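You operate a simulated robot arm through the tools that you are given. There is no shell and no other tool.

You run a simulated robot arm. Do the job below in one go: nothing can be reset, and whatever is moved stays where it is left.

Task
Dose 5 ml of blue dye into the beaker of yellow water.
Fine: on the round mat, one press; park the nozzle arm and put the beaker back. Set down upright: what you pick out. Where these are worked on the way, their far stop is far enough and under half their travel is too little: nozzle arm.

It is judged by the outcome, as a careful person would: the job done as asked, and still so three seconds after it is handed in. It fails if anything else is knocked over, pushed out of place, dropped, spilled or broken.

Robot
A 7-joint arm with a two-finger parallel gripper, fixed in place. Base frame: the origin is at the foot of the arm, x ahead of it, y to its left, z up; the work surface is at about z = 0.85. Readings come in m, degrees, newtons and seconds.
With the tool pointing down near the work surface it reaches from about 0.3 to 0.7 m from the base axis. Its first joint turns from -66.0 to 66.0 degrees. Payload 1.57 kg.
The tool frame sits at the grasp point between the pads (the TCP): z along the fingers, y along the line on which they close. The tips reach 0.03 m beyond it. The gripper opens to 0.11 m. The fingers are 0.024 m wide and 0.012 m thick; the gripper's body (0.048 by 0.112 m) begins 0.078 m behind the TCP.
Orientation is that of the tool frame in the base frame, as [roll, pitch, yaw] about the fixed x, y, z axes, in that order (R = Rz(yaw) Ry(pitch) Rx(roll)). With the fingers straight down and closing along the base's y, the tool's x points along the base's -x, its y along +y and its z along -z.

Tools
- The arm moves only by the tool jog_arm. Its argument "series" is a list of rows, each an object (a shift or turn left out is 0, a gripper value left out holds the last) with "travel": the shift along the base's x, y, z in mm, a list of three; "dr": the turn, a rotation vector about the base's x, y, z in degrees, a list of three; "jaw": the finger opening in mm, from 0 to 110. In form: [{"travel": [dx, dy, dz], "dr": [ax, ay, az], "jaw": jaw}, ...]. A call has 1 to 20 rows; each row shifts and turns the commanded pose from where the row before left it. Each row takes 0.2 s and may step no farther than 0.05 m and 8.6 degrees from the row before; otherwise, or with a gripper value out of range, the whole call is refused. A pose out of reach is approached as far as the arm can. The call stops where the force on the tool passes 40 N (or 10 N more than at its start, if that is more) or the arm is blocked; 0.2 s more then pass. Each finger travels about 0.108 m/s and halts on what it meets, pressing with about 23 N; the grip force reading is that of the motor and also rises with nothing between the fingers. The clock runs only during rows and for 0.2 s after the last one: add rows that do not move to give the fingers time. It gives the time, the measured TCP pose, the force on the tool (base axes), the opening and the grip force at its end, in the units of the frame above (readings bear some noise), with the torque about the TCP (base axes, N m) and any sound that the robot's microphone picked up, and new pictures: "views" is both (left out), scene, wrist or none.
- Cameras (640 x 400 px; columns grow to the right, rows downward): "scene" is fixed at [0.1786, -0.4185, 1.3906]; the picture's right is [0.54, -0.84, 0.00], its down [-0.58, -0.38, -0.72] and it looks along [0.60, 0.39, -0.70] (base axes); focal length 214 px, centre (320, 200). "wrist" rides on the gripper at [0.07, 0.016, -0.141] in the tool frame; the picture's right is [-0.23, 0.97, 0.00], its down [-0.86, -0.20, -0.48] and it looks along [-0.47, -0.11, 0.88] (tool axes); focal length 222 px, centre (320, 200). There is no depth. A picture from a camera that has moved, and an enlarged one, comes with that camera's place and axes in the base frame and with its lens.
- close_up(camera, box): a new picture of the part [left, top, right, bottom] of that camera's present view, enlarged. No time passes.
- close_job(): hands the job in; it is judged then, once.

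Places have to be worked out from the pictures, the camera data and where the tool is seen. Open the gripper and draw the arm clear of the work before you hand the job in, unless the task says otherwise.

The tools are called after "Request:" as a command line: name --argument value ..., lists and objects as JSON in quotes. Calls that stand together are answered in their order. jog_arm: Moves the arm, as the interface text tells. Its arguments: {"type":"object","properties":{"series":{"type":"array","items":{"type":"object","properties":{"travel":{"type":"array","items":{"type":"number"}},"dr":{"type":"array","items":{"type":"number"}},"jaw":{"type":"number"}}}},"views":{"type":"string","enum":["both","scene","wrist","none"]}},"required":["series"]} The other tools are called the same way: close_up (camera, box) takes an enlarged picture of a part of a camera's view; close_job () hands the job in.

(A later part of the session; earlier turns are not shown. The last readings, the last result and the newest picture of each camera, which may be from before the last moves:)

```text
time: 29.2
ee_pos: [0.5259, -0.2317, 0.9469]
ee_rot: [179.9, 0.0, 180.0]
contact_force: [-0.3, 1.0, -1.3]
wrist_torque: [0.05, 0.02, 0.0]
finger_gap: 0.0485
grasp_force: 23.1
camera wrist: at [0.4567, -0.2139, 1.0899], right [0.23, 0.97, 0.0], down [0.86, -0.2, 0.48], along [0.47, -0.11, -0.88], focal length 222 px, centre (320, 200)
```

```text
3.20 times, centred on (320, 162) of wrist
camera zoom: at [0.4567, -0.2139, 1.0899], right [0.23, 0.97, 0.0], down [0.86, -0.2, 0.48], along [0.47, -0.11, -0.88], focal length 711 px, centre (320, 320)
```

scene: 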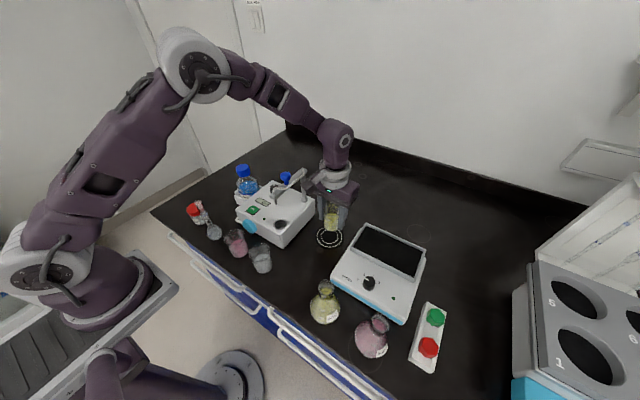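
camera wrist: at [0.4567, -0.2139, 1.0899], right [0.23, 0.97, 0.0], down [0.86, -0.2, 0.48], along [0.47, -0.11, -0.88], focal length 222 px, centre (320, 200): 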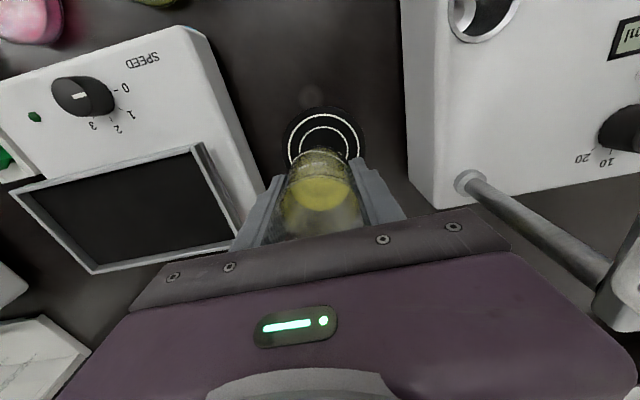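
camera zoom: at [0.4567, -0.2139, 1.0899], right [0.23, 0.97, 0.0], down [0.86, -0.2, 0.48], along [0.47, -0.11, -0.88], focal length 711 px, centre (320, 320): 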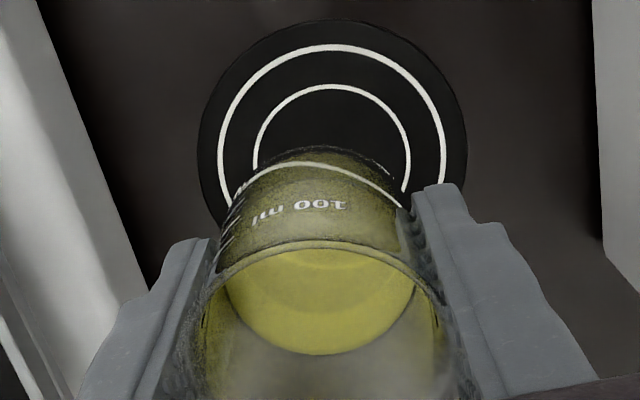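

The mat centre is about 2 mm back and 4.6 mm to +y of where the beaker hangs. I'll shift by that and lower toward the mat, watching for contact.

Request:
jog_arm --series '[{"travel": [-1.8, 4.6, 0], "jaw": 44}, {"travel": [0, 0, -10], "jaw": 44}, {"travel": [0, 0, -14], "jaw": 44}, {"travel": [0, 0, -14], "jaw": 44}, {"travel": [0, 0, -9], "jaw": 44}, {"travel": [0, 0, -5], "jaw": 44}, {"travel": [0, 0, -3], "jaw": 44}, {"travel": [0, 0, 0], "jaw": 44}]' --views "both"

Request:
close_up --camera "scene" --box '[280, 190, 380, 265]'

```text
time: 31.0
ee_pos: [0.5233, -0.2248, 0.8932]
ee_rot: [179.9, 0.0, 179.9]
contact_force: [0.0, 1.0, -0.1]
wrist_torque: [0.0, 0.0, -0.01]
finger_gap: 0.0485
grasp_force: 23.2
camera wrist: at [0.4539, -0.2085, 1.0343], right [0.23, 0.97, 0.0], down [0.86, -0.2, 0.48], along [0.47, -0.11, -0.88], focal length 222 px, centre (320, 200)
```

scene: 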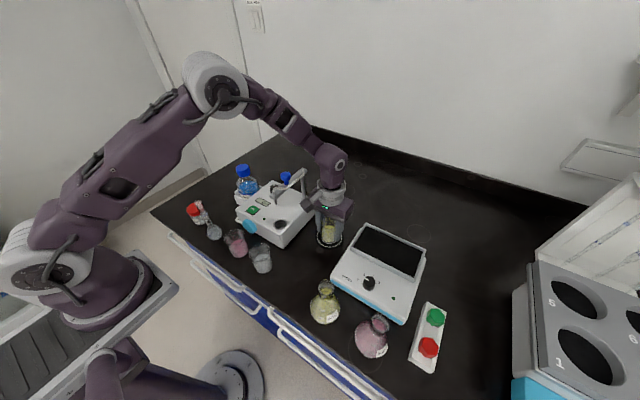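
wrist: 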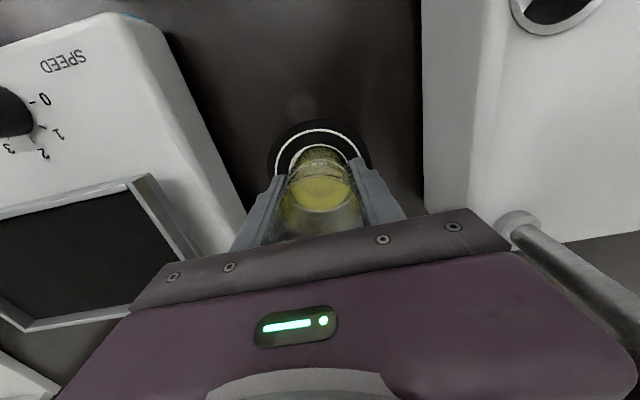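

```text
5.33 times, centred on (330, 228) of scene
camera zoom: at [0.1786, -0.4185, 1.3906], right [0.54, -0.84, 0.0], down [-0.58, -0.38, -0.72], along [0.6, 0.39, -0.7], focal length 1144 px, centre (267, 53)
```

zoom: 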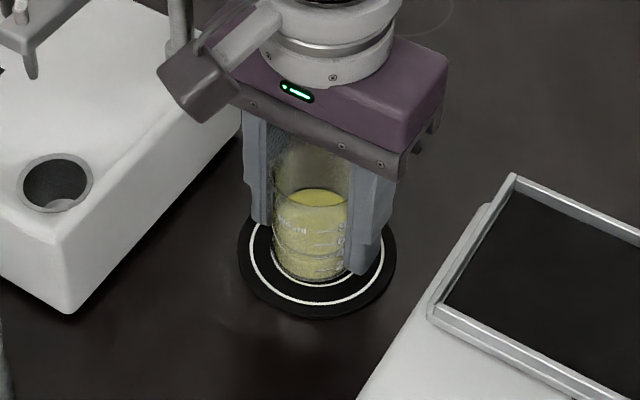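

No contact force yet (weight reading is ambiguous). I'll lower in 1 mm steps and watch the z force.

Request:
jog_arm --series '[{"travel": [0, 0, -1], "jaw": 44}, {"travel": [0, 0, 0], "jaw": 44}]' --views "none"

Request:
jog_arm --series '[{"travel": [0, 0, -1], "jaw": 44}, {"travel": [0, 0, 0], "jaw": 44}]' --views "none"

```text
time: 31.6
ee_pos: [0.5235, -0.2248, 0.8909]
ee_rot: [179.9, 0.0, -180.0]
contact_force: [-0.3, 0.0, -0.7]
wrist_torque: [0.01, -0.01, -0.01]
finger_gap: 0.0485
grasp_force: 23.2
```

```text
time: 32.2
ee_pos: [0.5231, -0.2249, 0.8916]
ee_rot: [180.0, 0.1, 179.9]
contact_force: [-0.8, 0.2, -1.1]
wrist_torque: [-0.01, 0.01, 0.0]
finger_gap: 0.0485
grasp_force: 22.8
```

Still no contact at z ≈ 0.8916 (table-level grasp was 0.8886). Continuing in 1 mm steps.

Request:
jog_arm --series '[{"travel": [0, 0, -1], "jaw": 44}, {"travel": [0, 0, 0], "jaw": 44}]' --views "none"

Request:
jog_arm --series '[{"travel": [0, 0, -0.7], "jaw": 44}, {"travel": [0, 0, 0], "jaw": 44}]' --views "none"

```text
time: 32.8
ee_pos: [0.5239, -0.2253, 0.8912]
ee_rot: [179.9, 0.0, 179.9]
contact_force: [-4.8, 4.4, 19.1]
wrist_torque: [0.24, 0.18, 0.05]
finger_gap: 0.0485
grasp_force: 23.5
```

```text
time: 33.4
ee_pos: [0.5252, -0.2259, 0.8908]
ee_rot: [-180.0, 0.1, -180.0]
contact_force: [-1.2, 6.4, 22.9]
wrist_torque: [0.22, -0.03, 0.08]
finger_gap: 0.0485
grasp_force: 23.2
```

Contact with the mat (≈ 20 N). I'll back off ~1 mm to relieve the load, then open the fingers gently.

Request:
jog_arm --series '[{"travel": [0, 0, 1.0], "jaw": 44}, {"travel": [0, 0, 0], "jaw": 44}]' --views "none"

```text
time: 34.0
ee_pos: [0.5239, -0.2259, 0.891]
ee_rot: [180.0, -0.1, 179.9]
contact_force: [-0.4, -0.4, 0.5]
wrist_torque: [-0.02, -0.05, -0.01]
finger_gap: 0.0485
grasp_force: 22.9
```

The load is relieved and the beaker stands on the mat. I'll open the fingers and check that it stays put before rising.

Request:
jog_arm --series '[{"jaw": 52}, {"jaw": 60}, {"jaw": 68}, {"jaw": 76}, {"jaw": 76}]' --views "both"

Request:
close_up --camera "scene" --box '[280, 190, 380, 265]'

```text
time: 35.2
ee_pos: [0.5245, -0.224, 0.8912]
ee_rot: [-180.0, 0.0, 179.9]
contact_force: [-1.0, 0.3, -0.6]
wrist_torque: [0.03, 0.01, -0.02]
finger_gap: 0.076
grasp_force: 0.0
camera wrist: at [0.4545, -0.2085, 1.0329], right [0.23, 0.97, 0.0], down [0.85, -0.2, 0.48], along [0.47, -0.11, -0.88], focal length 222 px, centre (320, 200)
```

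scene: 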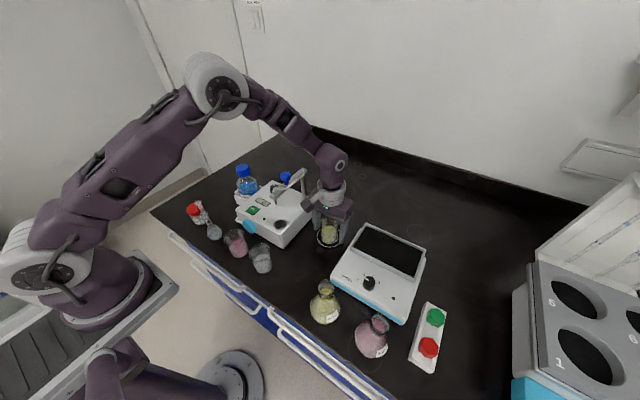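
wrist: 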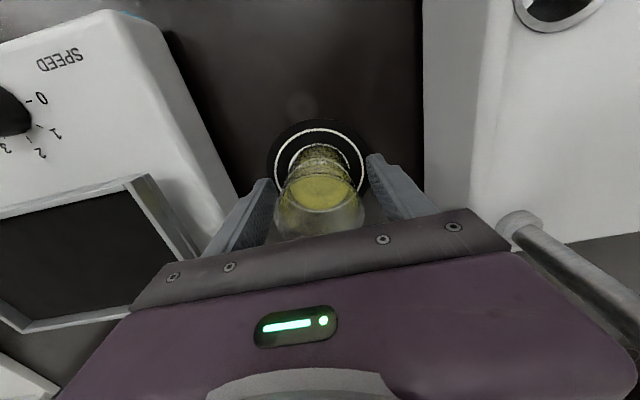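

```text
5.33 times, centred on (330, 228) of scene
camera zoom: at [0.1786, -0.4185, 1.3906], right [0.54, -0.84, 0.0], down [-0.58, -0.38, -0.72], along [0.6, 0.39, -0.7], focal length 1144 px, centre (267, 53)
```

zoom: 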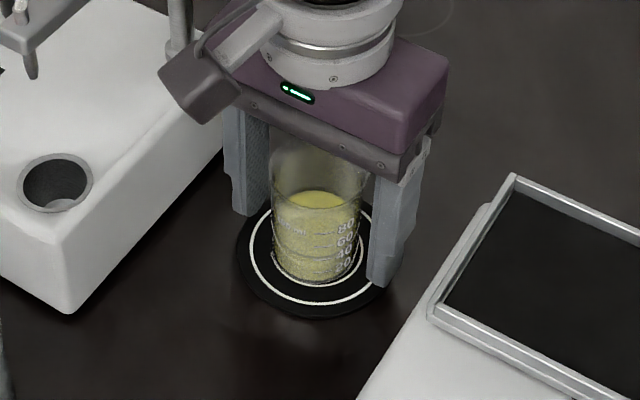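

The beaker stands centred and upright on the mat. I'll rise straight up, then move over the blue handle of the nozzle arm to inspect it.

Request:
jog_arm --series '[{"travel": [0, 0, 15], "jaw": 76}, {"travel": [0, 0, 30], "jaw": 76}, {"travel": [0, 0, 40], "jaw": 76}, {"travel": [0, 0, 45], "jaw": 76}, {"travel": [0, 0, 45], "jaw": 76}, {"travel": [0, 0, 45], "jaw": 76}, {"travel": [0, 0, 45], "jaw": 76}, {"travel": [-6, 18, 10], "dr": [0, 0, -7], "jaw": 60}, {"travel": [-7, 23, 0], "dr": [0, 0, -7], "jaw": 55}, {"travel": [-7, 23, 0], "dr": [0, 0, -7], "jaw": 55}, {"travel": [-7, 23, 0], "dr": [0, 0, -7], "jaw": 55}, {"travel": [-7, 24, 0], "dr": [0, 0, -7], "jaw": 55}, {"travel": [0, 0, 0], "jaw": 55}]' --views "both"

Request:
close_up --camera "wrist" --box '[220, 80, 420, 205]'

Request:
close_up --camera "scene" --box '[240, 150, 360, 260]'

```text
time: 38.0
ee_pos: [0.4907, -0.1146, 1.1665]
ee_rot: [179.9, 0.0, 144.7]
contact_force: [0.1, -0.1, -0.6]
wrist_torque: [0.04, 0.01, -0.01]
finger_gap: 0.055
grasp_force: 0.1
camera wrist: at [0.4422, -0.0615, 1.3082], right [0.75, 0.67, 0.0], down [0.58, -0.66, 0.48], along [0.32, -0.36, -0.88], focal length 222 px, centre (320, 200)
```

scene: 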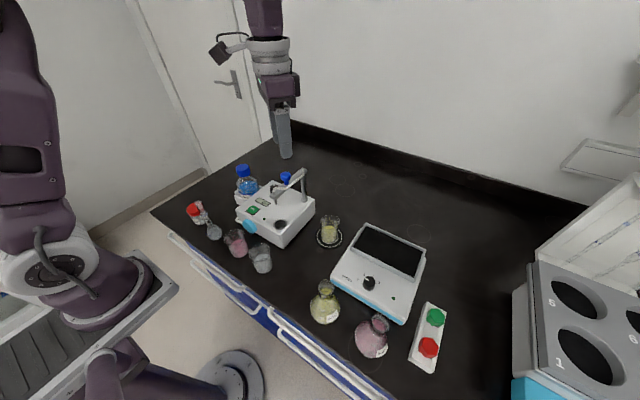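
wrist: 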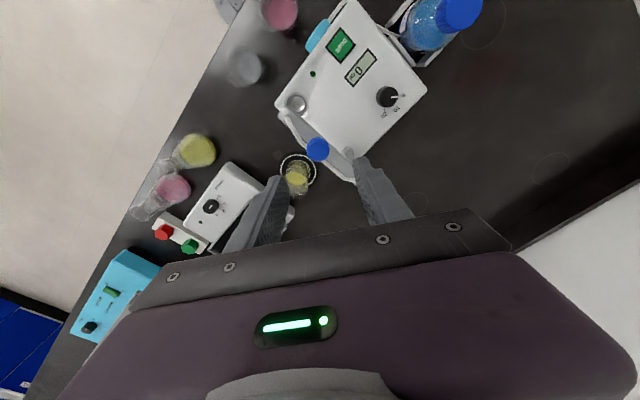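

```text
3.20 times, centred on (320, 142) of wrist
camera zoom: at [0.4422, -0.0615, 1.3082], right [0.75, 0.67, 0.0], down [0.58, -0.66, 0.48], along [0.32, -0.36, -0.88], focal length 711 px, centre (320, 384)
```

zoom: 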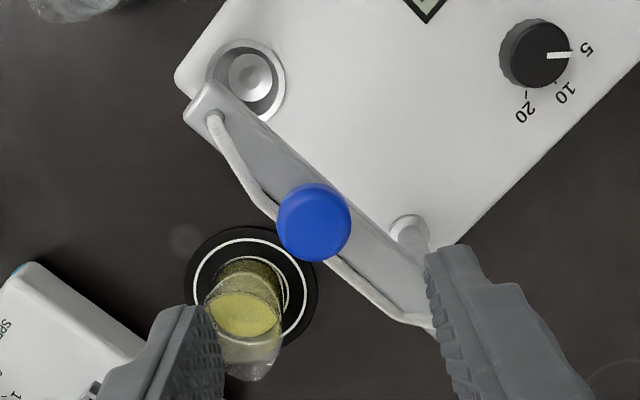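

```text
3.64 times, centred on (300, 205) of scene
camera zoom: at [0.1786, -0.4185, 1.3906], right [0.54, -0.84, 0.0], down [-0.58, -0.38, -0.72], along [0.6, 0.39, -0.7], focal length 780 px, centre (393, 182)
```

zoom: 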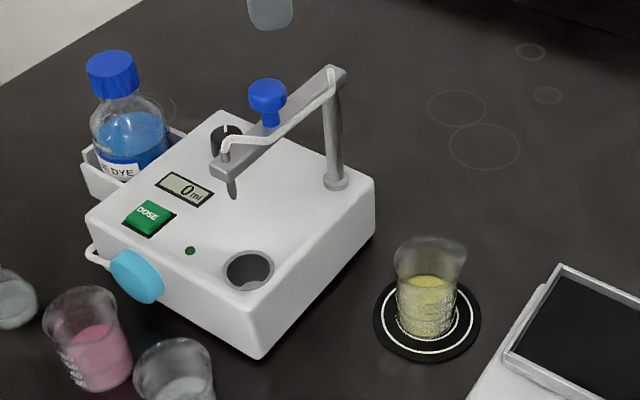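

The dial clearly reads 5, and the handle head is at about (0.486, -0.1155), z ≈ 1.052–1.067. I'll line up and descend so the fingertips straddle the head, staying above the boom and tube.

Request:
jog_arm --series '[{"travel": [-2.8, -0.5, -15], "jaw": 52}, {"travel": [0, 0, -25], "jaw": 52}, {"travel": [0, 0, -25], "jaw": 52}, {"travel": [0, 0, -15], "jaw": 52}, {"travel": [0, 0, -7], "jaw": 52}, {"travel": [0, 0, 0], "jaw": 52}]' --views "both"

Request:
close_up --camera "wrist" --box '[240, 130, 400, 230]'

Request:
close_up --camera "scene" --box '[240, 130, 340, 210]'

```text
time: 39.4
ee_pos: [0.4871, -0.1153, 1.0767]
ee_rot: [180.0, 0.0, 144.9]
contact_force: [-0.7, 0.6, -0.3]
wrist_torque: [-0.01, -0.03, -0.01]
finger_gap: 0.0519
grasp_force: 0.0
camera wrist: at [0.4392, -0.0613, 1.2191], right [0.75, 0.67, 0.0], down [0.59, -0.65, 0.48], along [0.32, -0.36, -0.88], focal length 222 px, centre (320, 200)
```

scene: 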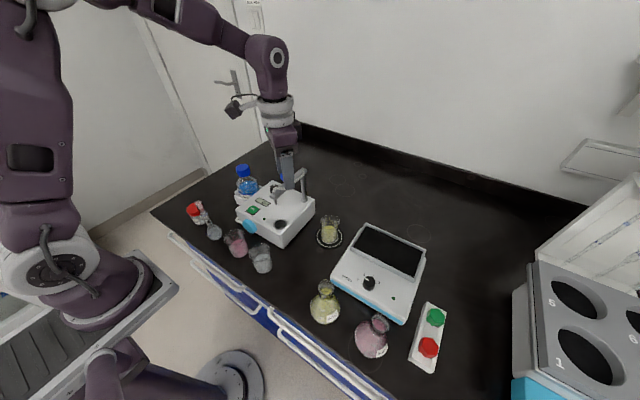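
wrist: 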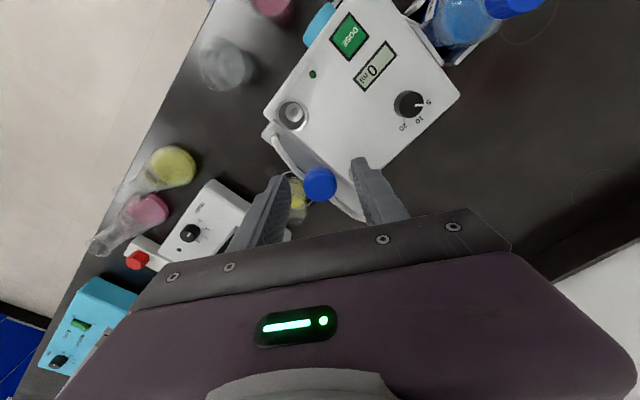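

```text
4.00 times, centred on (320, 180) of wrist
camera zoom: at [0.4392, -0.0613, 1.2191], right [0.75, 0.67, 0.0], down [0.59, -0.65, 0.48], along [0.32, -0.36, -0.88], focal length 888 px, centre (320, 280)
```

zoom: 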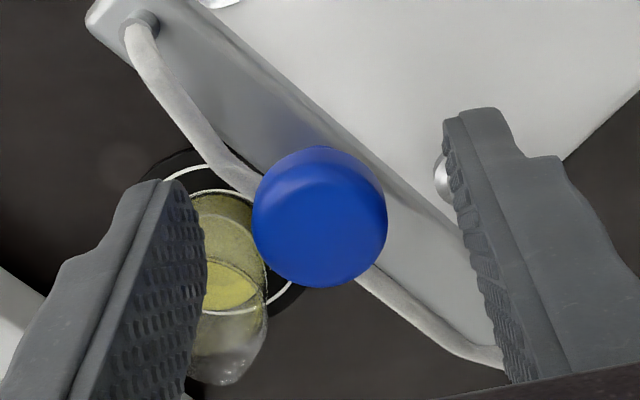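

```text
5.00 times, centred on (290, 170) of scene
camera zoom: at [0.1786, -0.4185, 1.3906], right [0.54, -0.84, 0.0], down [-0.58, -0.38, -0.72], along [0.6, 0.39, -0.7], focal length 1072 px, centre (470, 350)
```

zoom: 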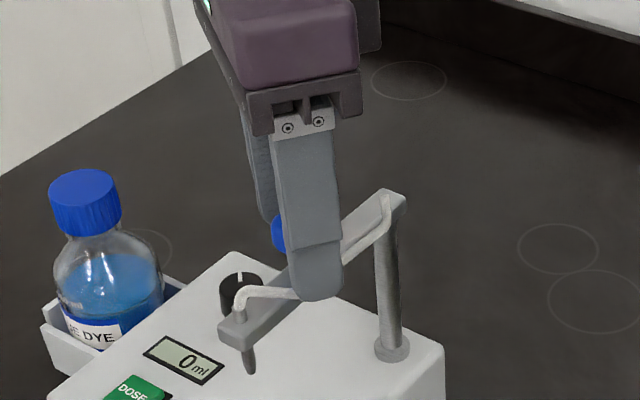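

The head is centred between the fingers. I'll close onto the handle.

Request:
jog_arm --series '[{"jaw": 44}, {"jaw": 34}, {"jaw": 24}, {"jaw": 24}, {"jaw": 24}]' --views "wrist"

Request:
close_up --camera "wrist" --box '[240, 130, 400, 230]'

```text
time: 40.6
ee_pos: [0.4883, -0.1147, 1.0773]
ee_rot: [-180.0, 0.0, 144.8]
contact_force: [-1.3, -0.3, -1.1]
wrist_torque: [0.0, 0.02, -0.09]
finger_gap: 0.0252
grasp_force: 36.6
camera wrist: at [0.4392, -0.0614, 1.2193], right [0.75, 0.67, 0.0], down [0.59, -0.65, 0.48], along [0.32, -0.36, -0.88], focal length 222 px, centre (320, 200)
```

wrist: 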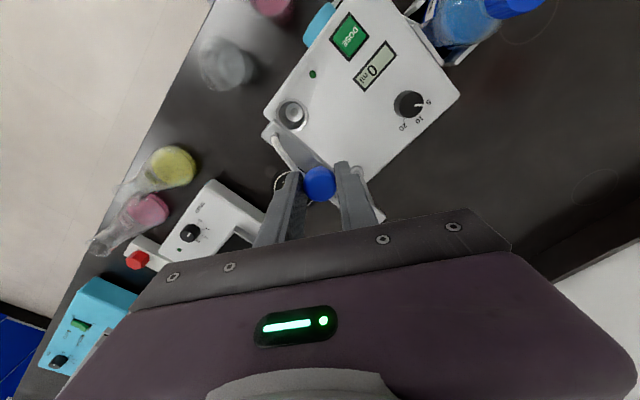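

```text
4.00 times, centred on (320, 180) of wrist
camera zoom: at [0.4392, -0.0614, 1.2193], right [0.75, 0.67, 0.0], down [0.59, -0.65, 0.48], along [0.32, -0.36, -0.88], focal length 888 px, centre (320, 280)
```

zoom: 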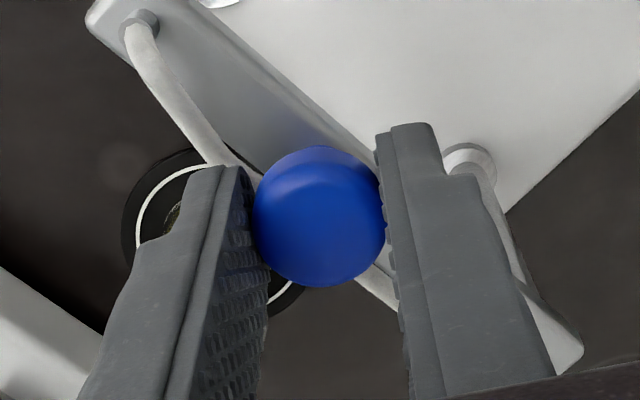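

The handle is gripped with almost no side load. I'll start the swing: 15° along the arc around the post (≈ 0.556, -0.114), checking forces.

Request:
jog_arm --series '[{"travel": [0.39, -6.08, 0], "dr": [0, 0, 5], "jaw": 24}, {"travel": [0.91, -6.02, 0], "dr": [0, 0, 5], "jaw": 24}, {"travel": [1.43, -5.92, 0], "dr": [0, 0, 5], "jaw": 24}, {"jaw": 24}]' --views "both"

```text
time: 41.6
ee_pos: [0.4895, -0.1314, 1.0772]
ee_rot: [-180.0, -0.3, 160.0]
contact_force: [-9.1, 1.3, -12.7]
wrist_torque: [0.23, 0.67, 0.14]
finger_gap: 0.0252
grasp_force: 36.8
camera wrist: at [0.43, -0.0939, 1.2195], right [0.55, 0.84, 0.0], down [0.74, -0.48, 0.48], along [0.4, -0.26, -0.88], focal length 222 px, centre (320, 200)
```

scene: 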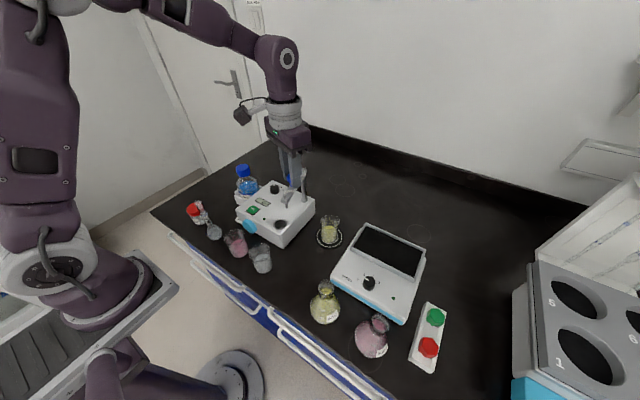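
wrist: 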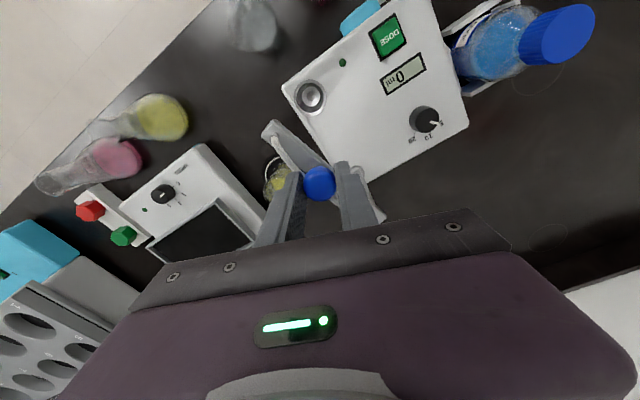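

The boom follows. There is a 9 N outward pull and 13 N downward pull on the tool, so I'll trim the command slightly and re-read.

Request:
jog_arm --series '[{"travel": [-0.8, 0, -0.6], "jaw": 24}, {"jaw": 24}]' --views "none"

```text
time: 42.2
ee_pos: [0.4891, -0.1324, 1.0778]
ee_rot: [-179.9, 0.3, 160.0]
contact_force: [5.4, -0.6, -11.4]
wrist_torque: [-0.04, -0.21, -0.13]
finger_gap: 0.0254
grasp_force: 36.9
```

Trimmed. The fitted pivot is about (0.557, -0.116); continuing the arc another 15°.

Request:
jog_arm --series '[{"travel": [2.04, -5.88, -0.3], "dr": [0, 0, 5], "jaw": 24}, {"travel": [2.28, -5.74, 0], "dr": [0, 0, 5], "jaw": 24}, {"travel": [2.78, -5.52, 0], "dr": [0, 0, 5], "jaw": 24}, {"jaw": 24}]' --views "wrist"

```text
time: 43.2
ee_pos: [0.4961, -0.1494, 1.0791]
ee_rot: [179.9, 0.2, 175.1]
contact_force: [22.9, 12.0, -3.7]
wrist_torque: [0.17, -0.61, -0.02]
finger_gap: 0.0253
grasp_force: 36.9
camera wrist: at [0.4275, -0.1268, 1.2193], right [0.31, 0.95, 0.0], down [0.83, -0.27, 0.48], along [0.46, -0.15, -0.88], focal length 222 px, centre (320, 200)
```

wrist: 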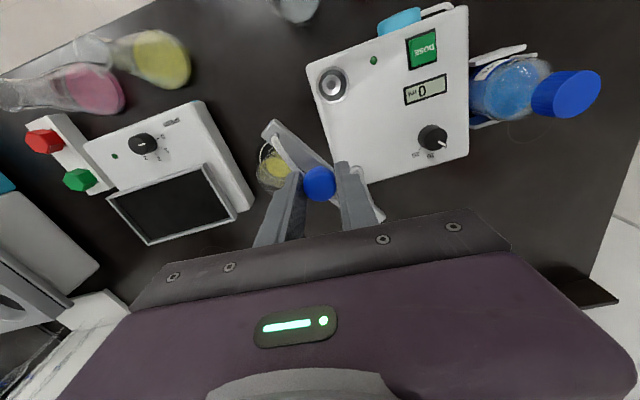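

The force points inward to the post (26 N), so the true radius is nearer 0.067 m with the pivot at ≈ (0.553, -0.115). I'll trim inward and continue with the refined arc.

Request:
jog_arm --series '[{"travel": [0.9, 0.64, 0], "jaw": 24}, {"jaw": 24}, {"travel": [3.26, -4.85, 0], "dr": [0, 0, 5], "jaw": 24}, {"travel": [3.67, -4.55, 0], "dr": [0, 0, 5], "jaw": 24}, {"jaw": 24}]' --views "wrist"

```text
time: 44.4
ee_pos: [0.5019, -0.1587, 1.0773]
ee_rot: [-179.9, -0.1, -175.2]
contact_force: [5.3, -1.6, -2.3]
wrist_torque: [-0.1, 0.06, -0.28]
finger_gap: 0.0251
grasp_force: 37.0
camera wrist: at [0.4328, -0.149, 1.2197], right [0.14, 0.99, 0.0], down [0.87, -0.12, 0.48], along [0.47, -0.07, -0.88], focal length 222 px, centre (320, 200)
```

wrist: 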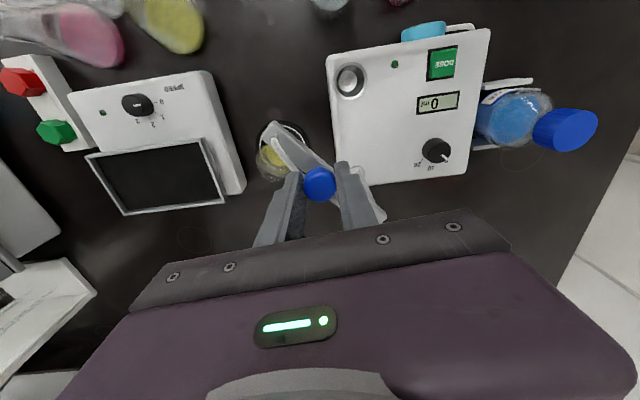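

Forces are small now; the boom is ~40° out. Continuing 15° more.

Request:
jog_arm --series '[{"travel": [4.06, -4.21, 0], "dr": [0, 0, 5], "jaw": 24}, {"travel": [4.4, -3.84, 0], "dr": [0, 0, 5], "jaw": 24}, {"travel": [4.72, -3.45, 0], "dr": [0, 0, 5], "jaw": 24}, {"jaw": 24}]' --views "both"

Request:
close_up --camera "scene" --box '[260, 150, 380, 260]'

```text
time: 45.4
ee_pos: [0.5166, -0.1702, 1.0772]
ee_rot: [180.0, -0.1, -160.1]
contact_force: [-8.8, -11.2, -3.0]
wrist_torque: [-0.4, 0.84, 0.07]
finger_gap: 0.0253
grasp_force: 36.3
camera wrist: at [0.4465, -0.1799, 1.2197], right [-0.12, 0.99, 0.0], down [0.87, 0.1, 0.48], along [0.47, 0.06, -0.88], focal length 222 px, centre (320, 200)
```

scene: 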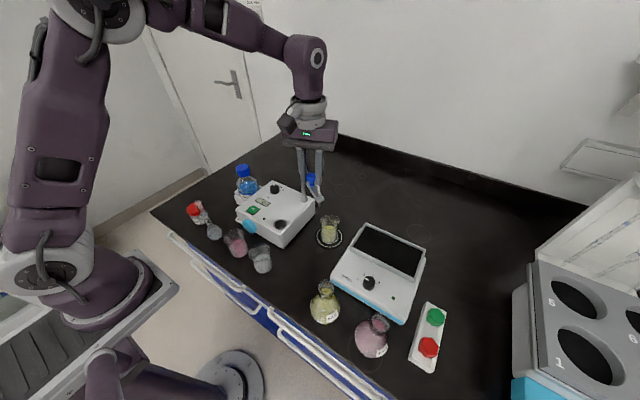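
wrist: 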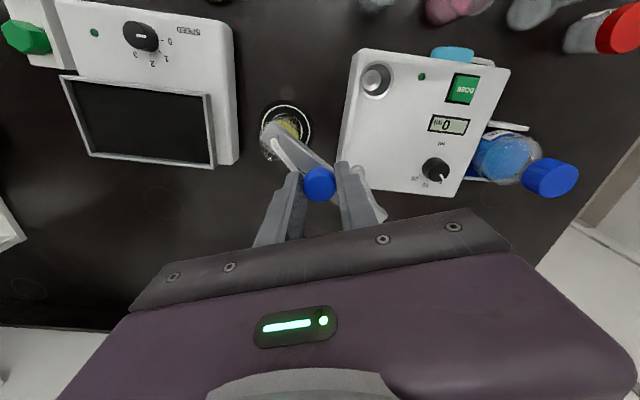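

```text
3.64 times, centred on (320, 205) of scene
camera zoom: at [0.1783, -0.4189, 1.3905], right [0.54, -0.84, 0.0], down [-0.58, -0.38, -0.72], along [0.6, 0.39, -0.7], focal length 780 px, centre (320, 182)
```

zoom: 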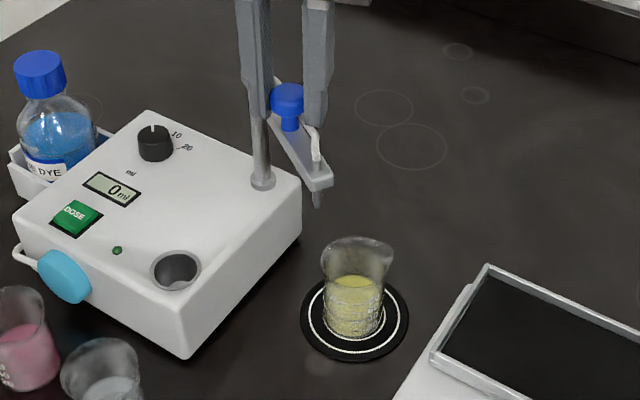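

Slight outward load (14 N), so I'll trim outward and continue to ~70°, nearing the position over the beaker.

Request:
jog_arm --series '[{"travel": [-0.3, -0.5, 0], "jaw": 24}, {"travel": [5.01, -3.1, 0], "dr": [0, 0, 5], "jaw": 24}, {"travel": [5.25, -2.65, 0], "dr": [0, 0, 5], "jaw": 24}, {"jaw": 24}]' --views "wrist"

```text
time: 46.4
ee_pos: [0.5292, -0.1774, 1.0783]
ee_rot: [179.9, 0.0, -149.9]
contact_force: [-4.0, -13.0, -21.9]
wrist_torque: [-0.02, -0.31, -0.03]
finger_gap: 0.0253
grasp_force: 36.4
camera wrist: at [0.4594, -0.1981, 1.2196], right [-0.29, 0.96, 0.0], down [0.84, 0.25, 0.48], along [0.46, 0.14, -0.88], focal length 222 px, centre (320, 200)
```

wrist: 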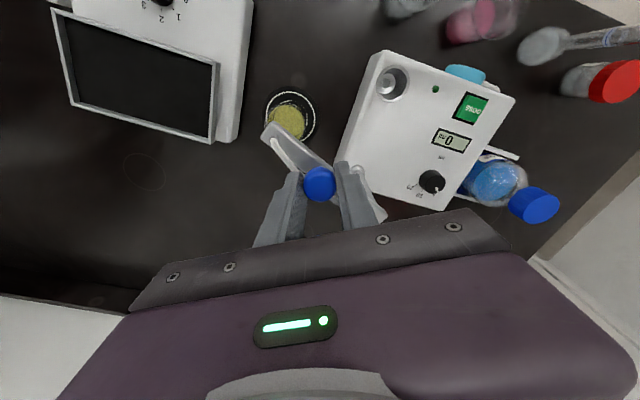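

Load is mostly downward and outward; I'll trim (0, -0.5, -0.8 mm) and move 5° more.

Request:
jog_arm --series '[{"travel": [0, -0.5, -0.8], "jaw": 24}, {"jaw": 24}, {"travel": [2.7, -1.15, 0], "dr": [0, 0, 2.5], "jaw": 24}, {"travel": [2.75, -1.0, 0], "dr": [0, 0, 2.5], "jaw": 24}, {"jaw": 24}]' --views "both"

Request:
close_up --camera "scene" --box '[270, 150, 370, 250]'

Request:
close_up --camera "wrist" --box '[220, 70, 400, 210]'

```text
time: 47.6
ee_pos: [0.5331, -0.1793, 1.0777]
ee_rot: [179.9, 0.0, -145.0]
contact_force: [4.9, -2.5, -23.3]
wrist_torque: [0.12, -0.29, -0.27]
finger_gap: 0.0255
grasp_force: 36.9
camera wrist: at [0.4666, -0.2061, 1.2197], right [-0.37, 0.93, 0.0], down [0.81, 0.33, 0.48], along [0.44, 0.18, -0.88], focal length 222 px, centre (320, 200)
```

scene: 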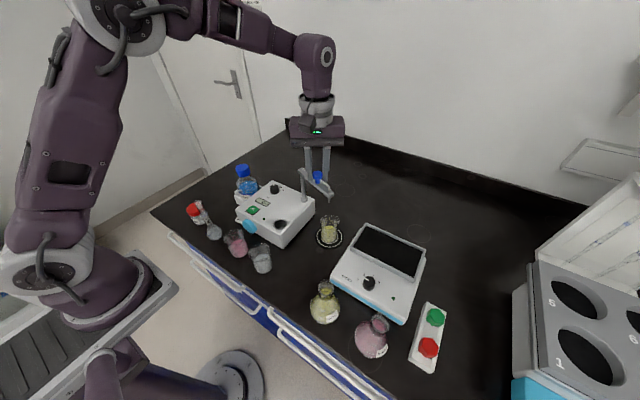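
wrist: 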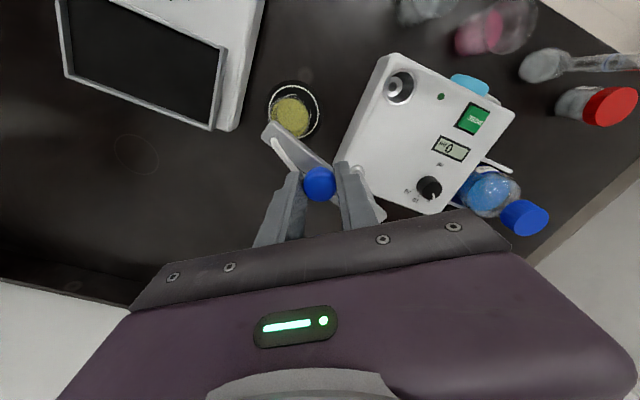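

```text
4.00 times, centred on (320, 200) of scene
camera zoom: at [0.1791, -0.4187, 1.3905], right [0.54, -0.84, 0.0], down [-0.58, -0.38, -0.72], along [0.6, 0.39, -0.7], focal length 858 px, centre (320, 200)
```

zoom: 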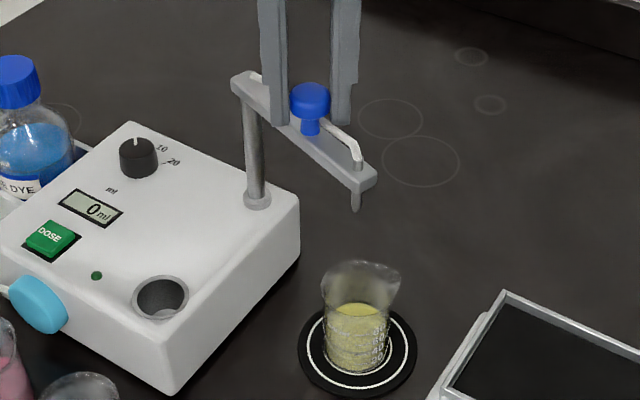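

```text
2.86 times, centred on (310, 140) of wrist
camera zoom: at [0.4666, -0.2061, 1.2197], right [-0.37, 0.93, 0.0], down [0.81, 0.33, 0.48], along [0.44, 0.18, -0.88], focal length 635 px, centre (349, 371)
```

zoom: 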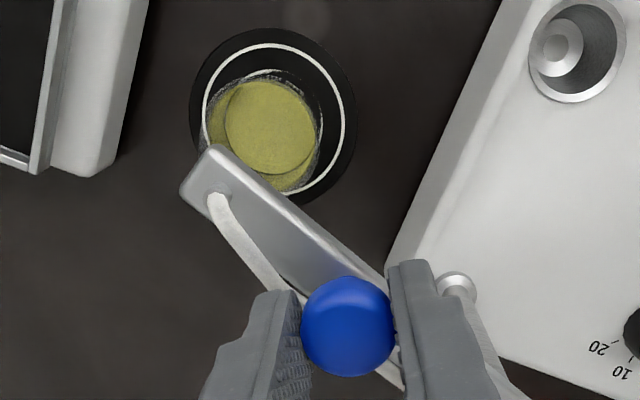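

The nozzle tip now projects to about (0.522, -0.225), right above the beaker centre. I'll trim the downward load and nudge on in small steps to find the far stop.

Request:
jog_arm --series '[{"travel": [0, 0, -1.0], "jaw": 24}, {"travel": [2.2, -0.75, 0], "dr": [0, 0, 2], "jaw": 24}, {"jaw": 24}]' --views "none"

```text
time: 48.4
ee_pos: [0.5349, -0.18, 1.0784]
ee_rot: [-179.7, 0.1, -143.0]
contact_force: [3.1, -0.4, 10.2]
wrist_torque: [0.14, -0.15, -0.15]
finger_gap: 0.025
grasp_force: 36.8
```

Not blocked yet. Another 2° step.

Request:
jog_arm --series '[{"travel": [2.25, -0.65, 0.3], "dr": [0, 0, 2], "jaw": 24}, {"jaw": 24}]' --views "none"

Request:
jog_arm --series '[{"travel": [2.27, -0.57, 0], "dr": [0, 0, 2], "jaw": 24}, {"jaw": 24}]' --views "both"

```text
time: 49.0
ee_pos: [0.5368, -0.1808, 1.0771]
ee_rot: [-179.8, 0.0, -141.0]
contact_force: [-0.6, -0.1, 31.8]
wrist_torque: [0.06, 0.0, -0.12]
finger_gap: 0.0254
grasp_force: 36.7
```

```text
time: 49.6
ee_pos: [0.5378, -0.1795, 1.0764]
ee_rot: [179.8, -0.1, -139.0]
contact_force: [-20.6, 9.1, 27.9]
wrist_torque: [0.08, 0.42, -0.02]
finger_gap: 0.0257
grasp_force: 37.2
camera wrist: at [0.4747, -0.2139, 1.2186], right [-0.47, 0.88, 0.0], down [0.78, 0.41, 0.48], along [0.42, 0.22, -0.88], focal length 222 px, centre (320, 200)
```

scene: 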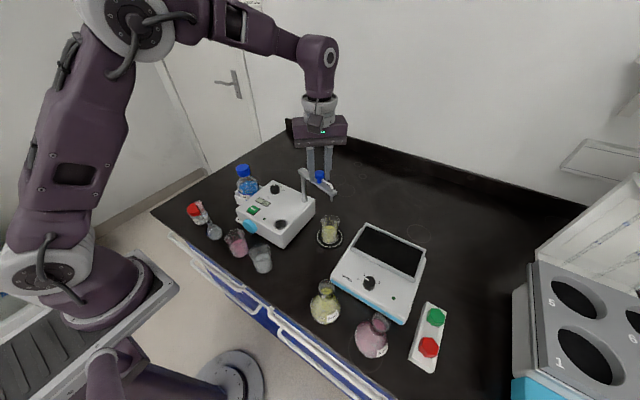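
wrist: 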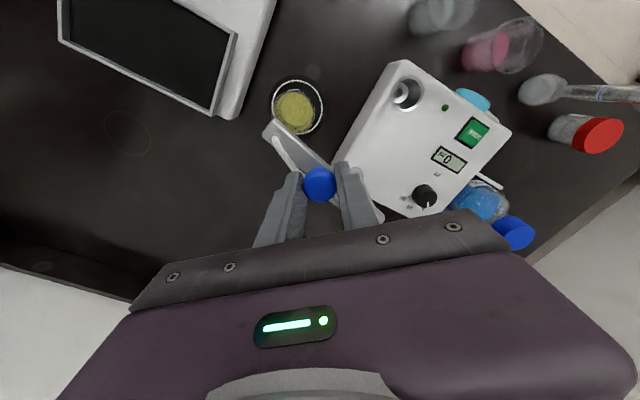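

Tangential resistance of ~22 N appeared: the boom is at its far stop (≈ 75°). I'll relieve the load a little and open the fingers.

Request:
jog_arm --series '[{"travel": [-1.1, 0.4, 0.4], "jaw": 24}, {"jaw": 24}]' --views "none"

```text
time: 50.2
ee_pos: [0.5375, -0.1803, 1.0772]
ee_rot: [-179.9, 0.0, -139.1]
contact_force: [-12.6, 5.4, 13.2]
wrist_torque: [-0.23, 0.4, -0.05]
finger_gap: 0.0255
grasp_force: 36.7
```

Request:
jog_arm --series '[{"travel": [-0.5, 0.2, 0.3], "jaw": 24}, {"jaw": 30}, {"jaw": 40}, {"jaw": 50}, {"jaw": 50}]' --views "both"

Request:
close_up --camera "wrist" --box '[220, 70, 400, 210]'

Request:
close_up --camera "scene" --box '[270, 150, 370, 250]'

```text
time: 51.4
ee_pos: [0.5387, -0.1804, 1.0778]
ee_rot: [-179.9, 0.0, -139.0]
contact_force: [-0.9, 0.6, 0.6]
wrist_torque: [-0.03, 0.0, -0.02]
finger_gap: 0.0503
grasp_force: 0.0
camera wrist: at [0.475, -0.2133, 1.2191], right [-0.47, 0.88, 0.0], down [0.78, 0.41, 0.48], along [0.42, 0.22, -0.88], focal length 222 px, centre (320, 200)
```

scene: 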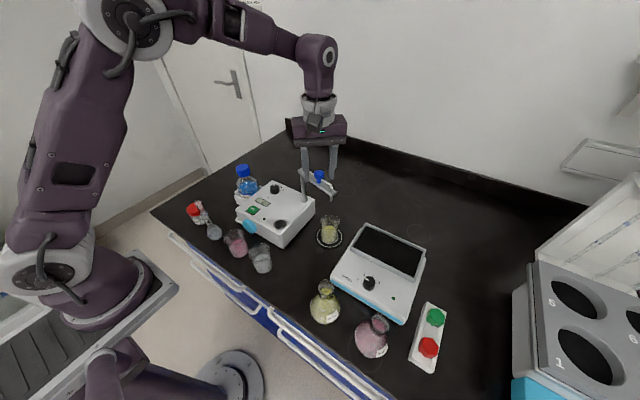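
wrist: 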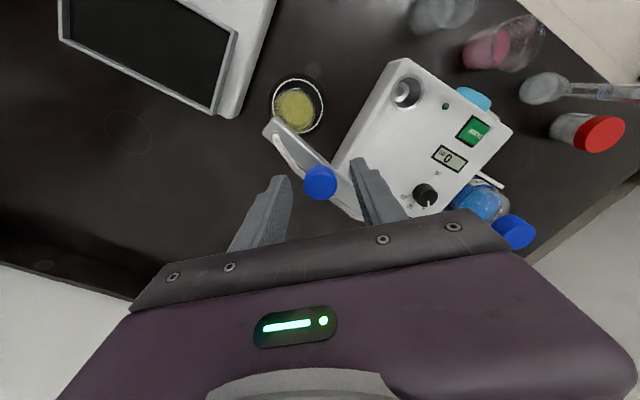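

```text
2.86 times, centred on (310, 140) of wrist
camera zoom: at [0.475, -0.2133, 1.2191], right [-0.47, 0.88, 0.0], down [0.78, 0.41, 0.48], along [0.42, 0.22, -0.88], focal length 635 px, centre (349, 371)
```

zoom: 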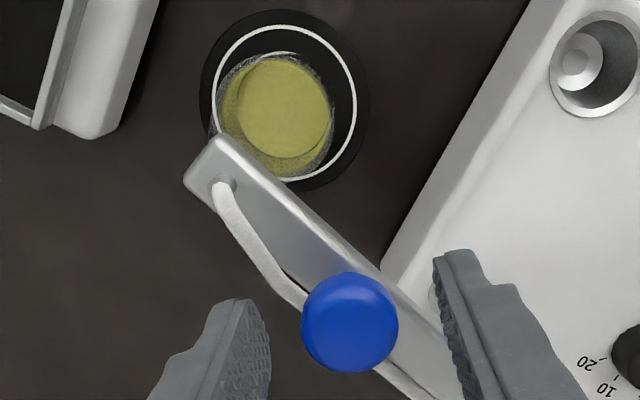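

```text
4.00 times, centred on (320, 200) of scene
camera zoom: at [0.1786, -0.4185, 1.3906], right [0.54, -0.84, 0.0], down [-0.58, -0.38, -0.72], along [0.6, 0.39, -0.7], focal length 858 px, centre (320, 200)
```

zoom: 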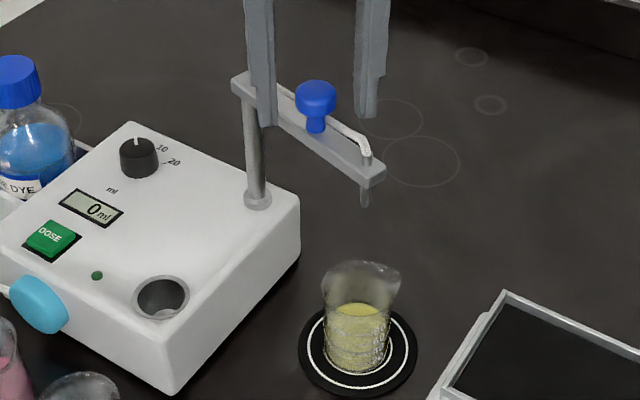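

The boom stays out with the nozzle over the beaker (tip ≈ (0.529, -0.226) vs beaker ≈ (0.524, -0.228)). I'll rise clear, close the fingers, and move above the DOSE button.

Request:
jog_arm --series '[{"travel": [0, 0, 15], "jaw": 50}, {"travel": [0, 0, 35], "jaw": 50}, {"travel": [0, 0, 45], "jaw": 50}, {"travel": [-12.5, 20.6, 0], "dr": [0, 0, -5.1], "jaw": 20}, {"travel": [-12.5, 20.6, 0], "dr": [0, 0, -5.1], "jaw": 0}, {"travel": [-12.5, 20.6, 0], "dr": [0, 0, -5.1], "jaw": 0}, {"travel": [-12.5, 20.6, 0], "dr": [0, 0, -5.1], "jaw": 0}, {"travel": [-12.5, 20.6, 0], "dr": [0, 0, -5.1], "jaw": 0}, {"travel": [-12.5, 20.6, 0], "dr": [0, 0, -5.1], "jaw": 0}, {"travel": [-12.5, 20.6, 0], "dr": [0, 0, -5.1], "jaw": 0}, {"travel": [-12.5, 20.6, 0], "dr": [0, 0, -5.3], "jaw": 0}, {"travel": [0, 0, -30], "jaw": 0}, {"travel": [0, 0, -30], "jaw": 0}, {"jaw": 0}]' --views "both"

Request:
close_up --camera "wrist" --box '[220, 60, 420, 200]'

Request:
close_up --camera "scene" --box '[220, 140, 380, 260]'

```text
time: 54.4
ee_pos: [0.4368, -0.0141, 1.1124]
ee_rot: [180.0, 0.1, 179.9]
contact_force: [0.2, -0.7, -0.2]
wrist_torque: [0.02, -0.02, 0.03]
finger_gap: 0.0001
grasp_force: 21.3
camera wrist: at [0.3677, 0.0031, 1.2547], right [0.23, 0.97, 0.0], down [0.85, -0.2, 0.48], along [0.47, -0.11, -0.88], focal length 222 px, centre (320, 200)
```

scene: 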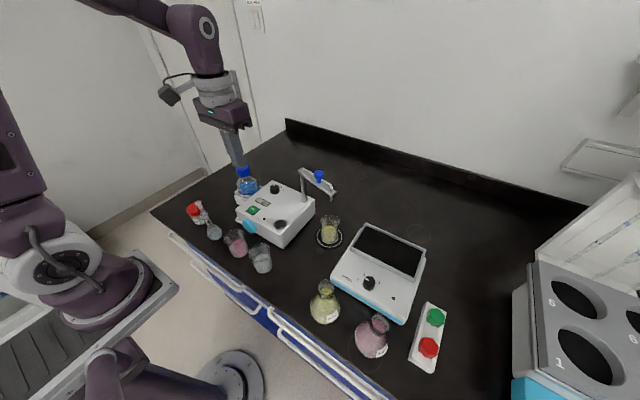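
wrist: 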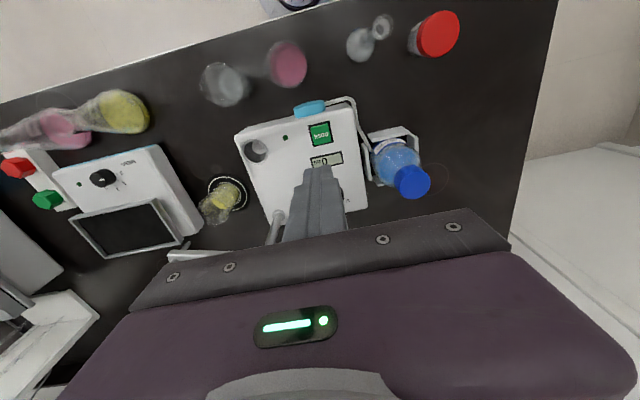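

```text
2.86 times, centred on (320, 130) of wrist
camera zoom: at [0.3677, 0.0031, 1.2547], right [0.23, 0.97, 0.0], down [0.85, -0.2, 0.48], along [0.47, -0.11, -0.88], focal length 635 px, centre (320, 400)
```

zoom: 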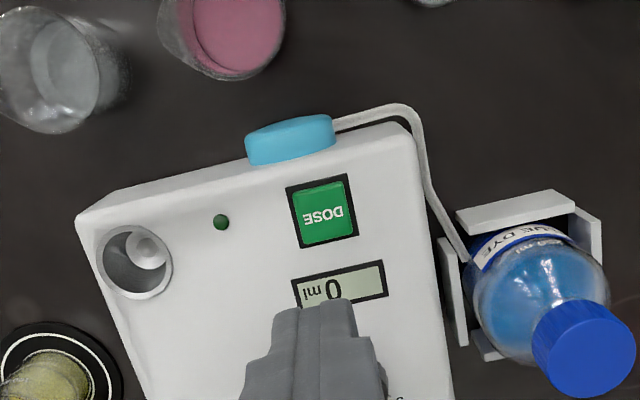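

```text
3.33 times, centred on (300, 200) of scene
camera zoom: at [0.1786, -0.4185, 1.3906], right [0.54, -0.84, 0.0], down [-0.58, -0.38, -0.72], along [0.6, 0.39, -0.7], focal length 715 px, centre (387, 200)
```

zoom: 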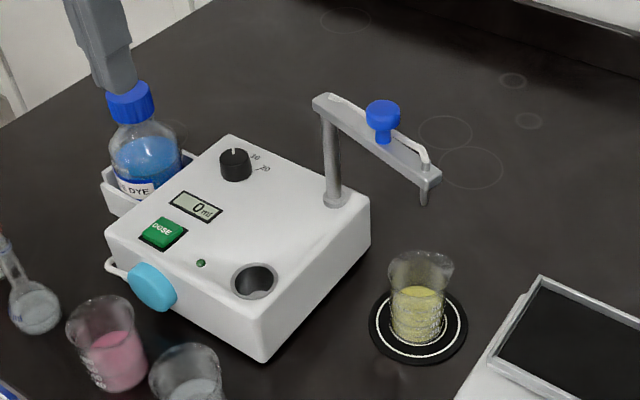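

The button is within ~2 mm of the tool axis. I'll correct and descend to about 15 mm above it.

Request:
jog_arm --series '[{"travel": [-1.6, 1.7, -20], "jaw": 0}, {"travel": [0, 0, -35], "jaw": 0}, {"travel": [0, 0, -35], "jaw": 0}, {"travel": [0, 0, -30], "jaw": 0}, {"travel": [0, 0, -15], "jaw": 0}, {"jaw": 0}]' --views "both"

Request:
close_up --camera "wrist" --box '[250, 90, 410, 210]'

Request:
close_up --camera "scene" --box '[220, 150, 300, 220]'

```text
time: 55.8
ee_pos: [0.4385, -0.0138, 0.975]
ee_rot: [-180.0, 0.0, 179.8]
contact_force: [0.1, 0.8, 0.2]
wrist_torque: [0.02, 0.0, -0.01]
finger_gap: 0.0
grasp_force: 21.9
camera wrist: at [0.3681, 0.0031, 1.1173], right [0.23, 0.97, 0.0], down [0.85, -0.2, 0.48], along [0.47, -0.11, -0.88], focal length 222 px, centre (320, 200)
```

scene: 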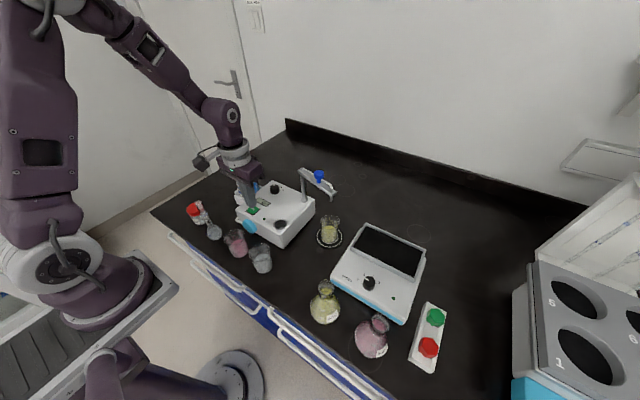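
wrist: 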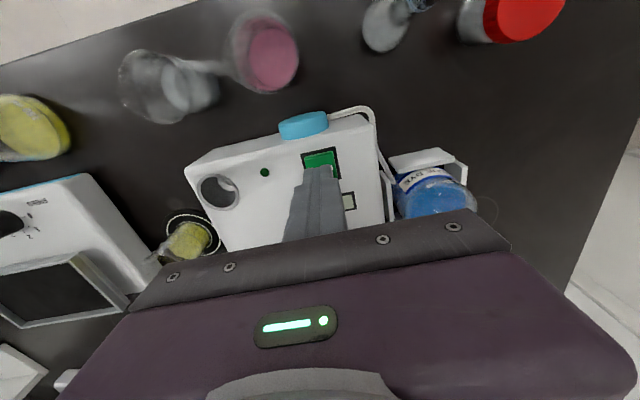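

```text
3.33 times, centred on (330, 150) of wrist
camera zoom: at [0.3681, 0.0031, 1.1173], right [0.23, 0.97, 0.0], down [0.85, -0.2, 0.48], along [0.47, -0.11, -0.88], focal length 740 px, centre (287, 367)
```

zoom: 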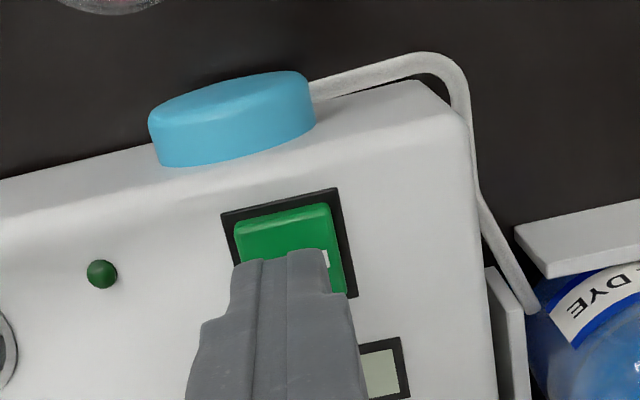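

```text
5.71 times, centred on (260, 185) of scene
camera zoom: at [0.1786, -0.4185, 1.3906], right [0.54, -0.84, 0.0], down [-0.58, -0.38, -0.72], along [0.6, 0.39, -0.7], focal length 1226 px, centre (663, 286)
```

zoom: 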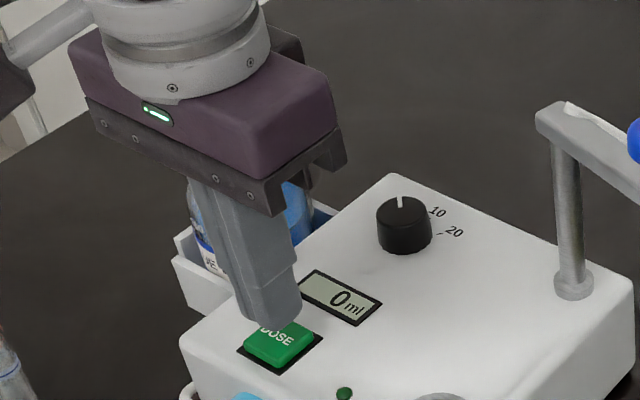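

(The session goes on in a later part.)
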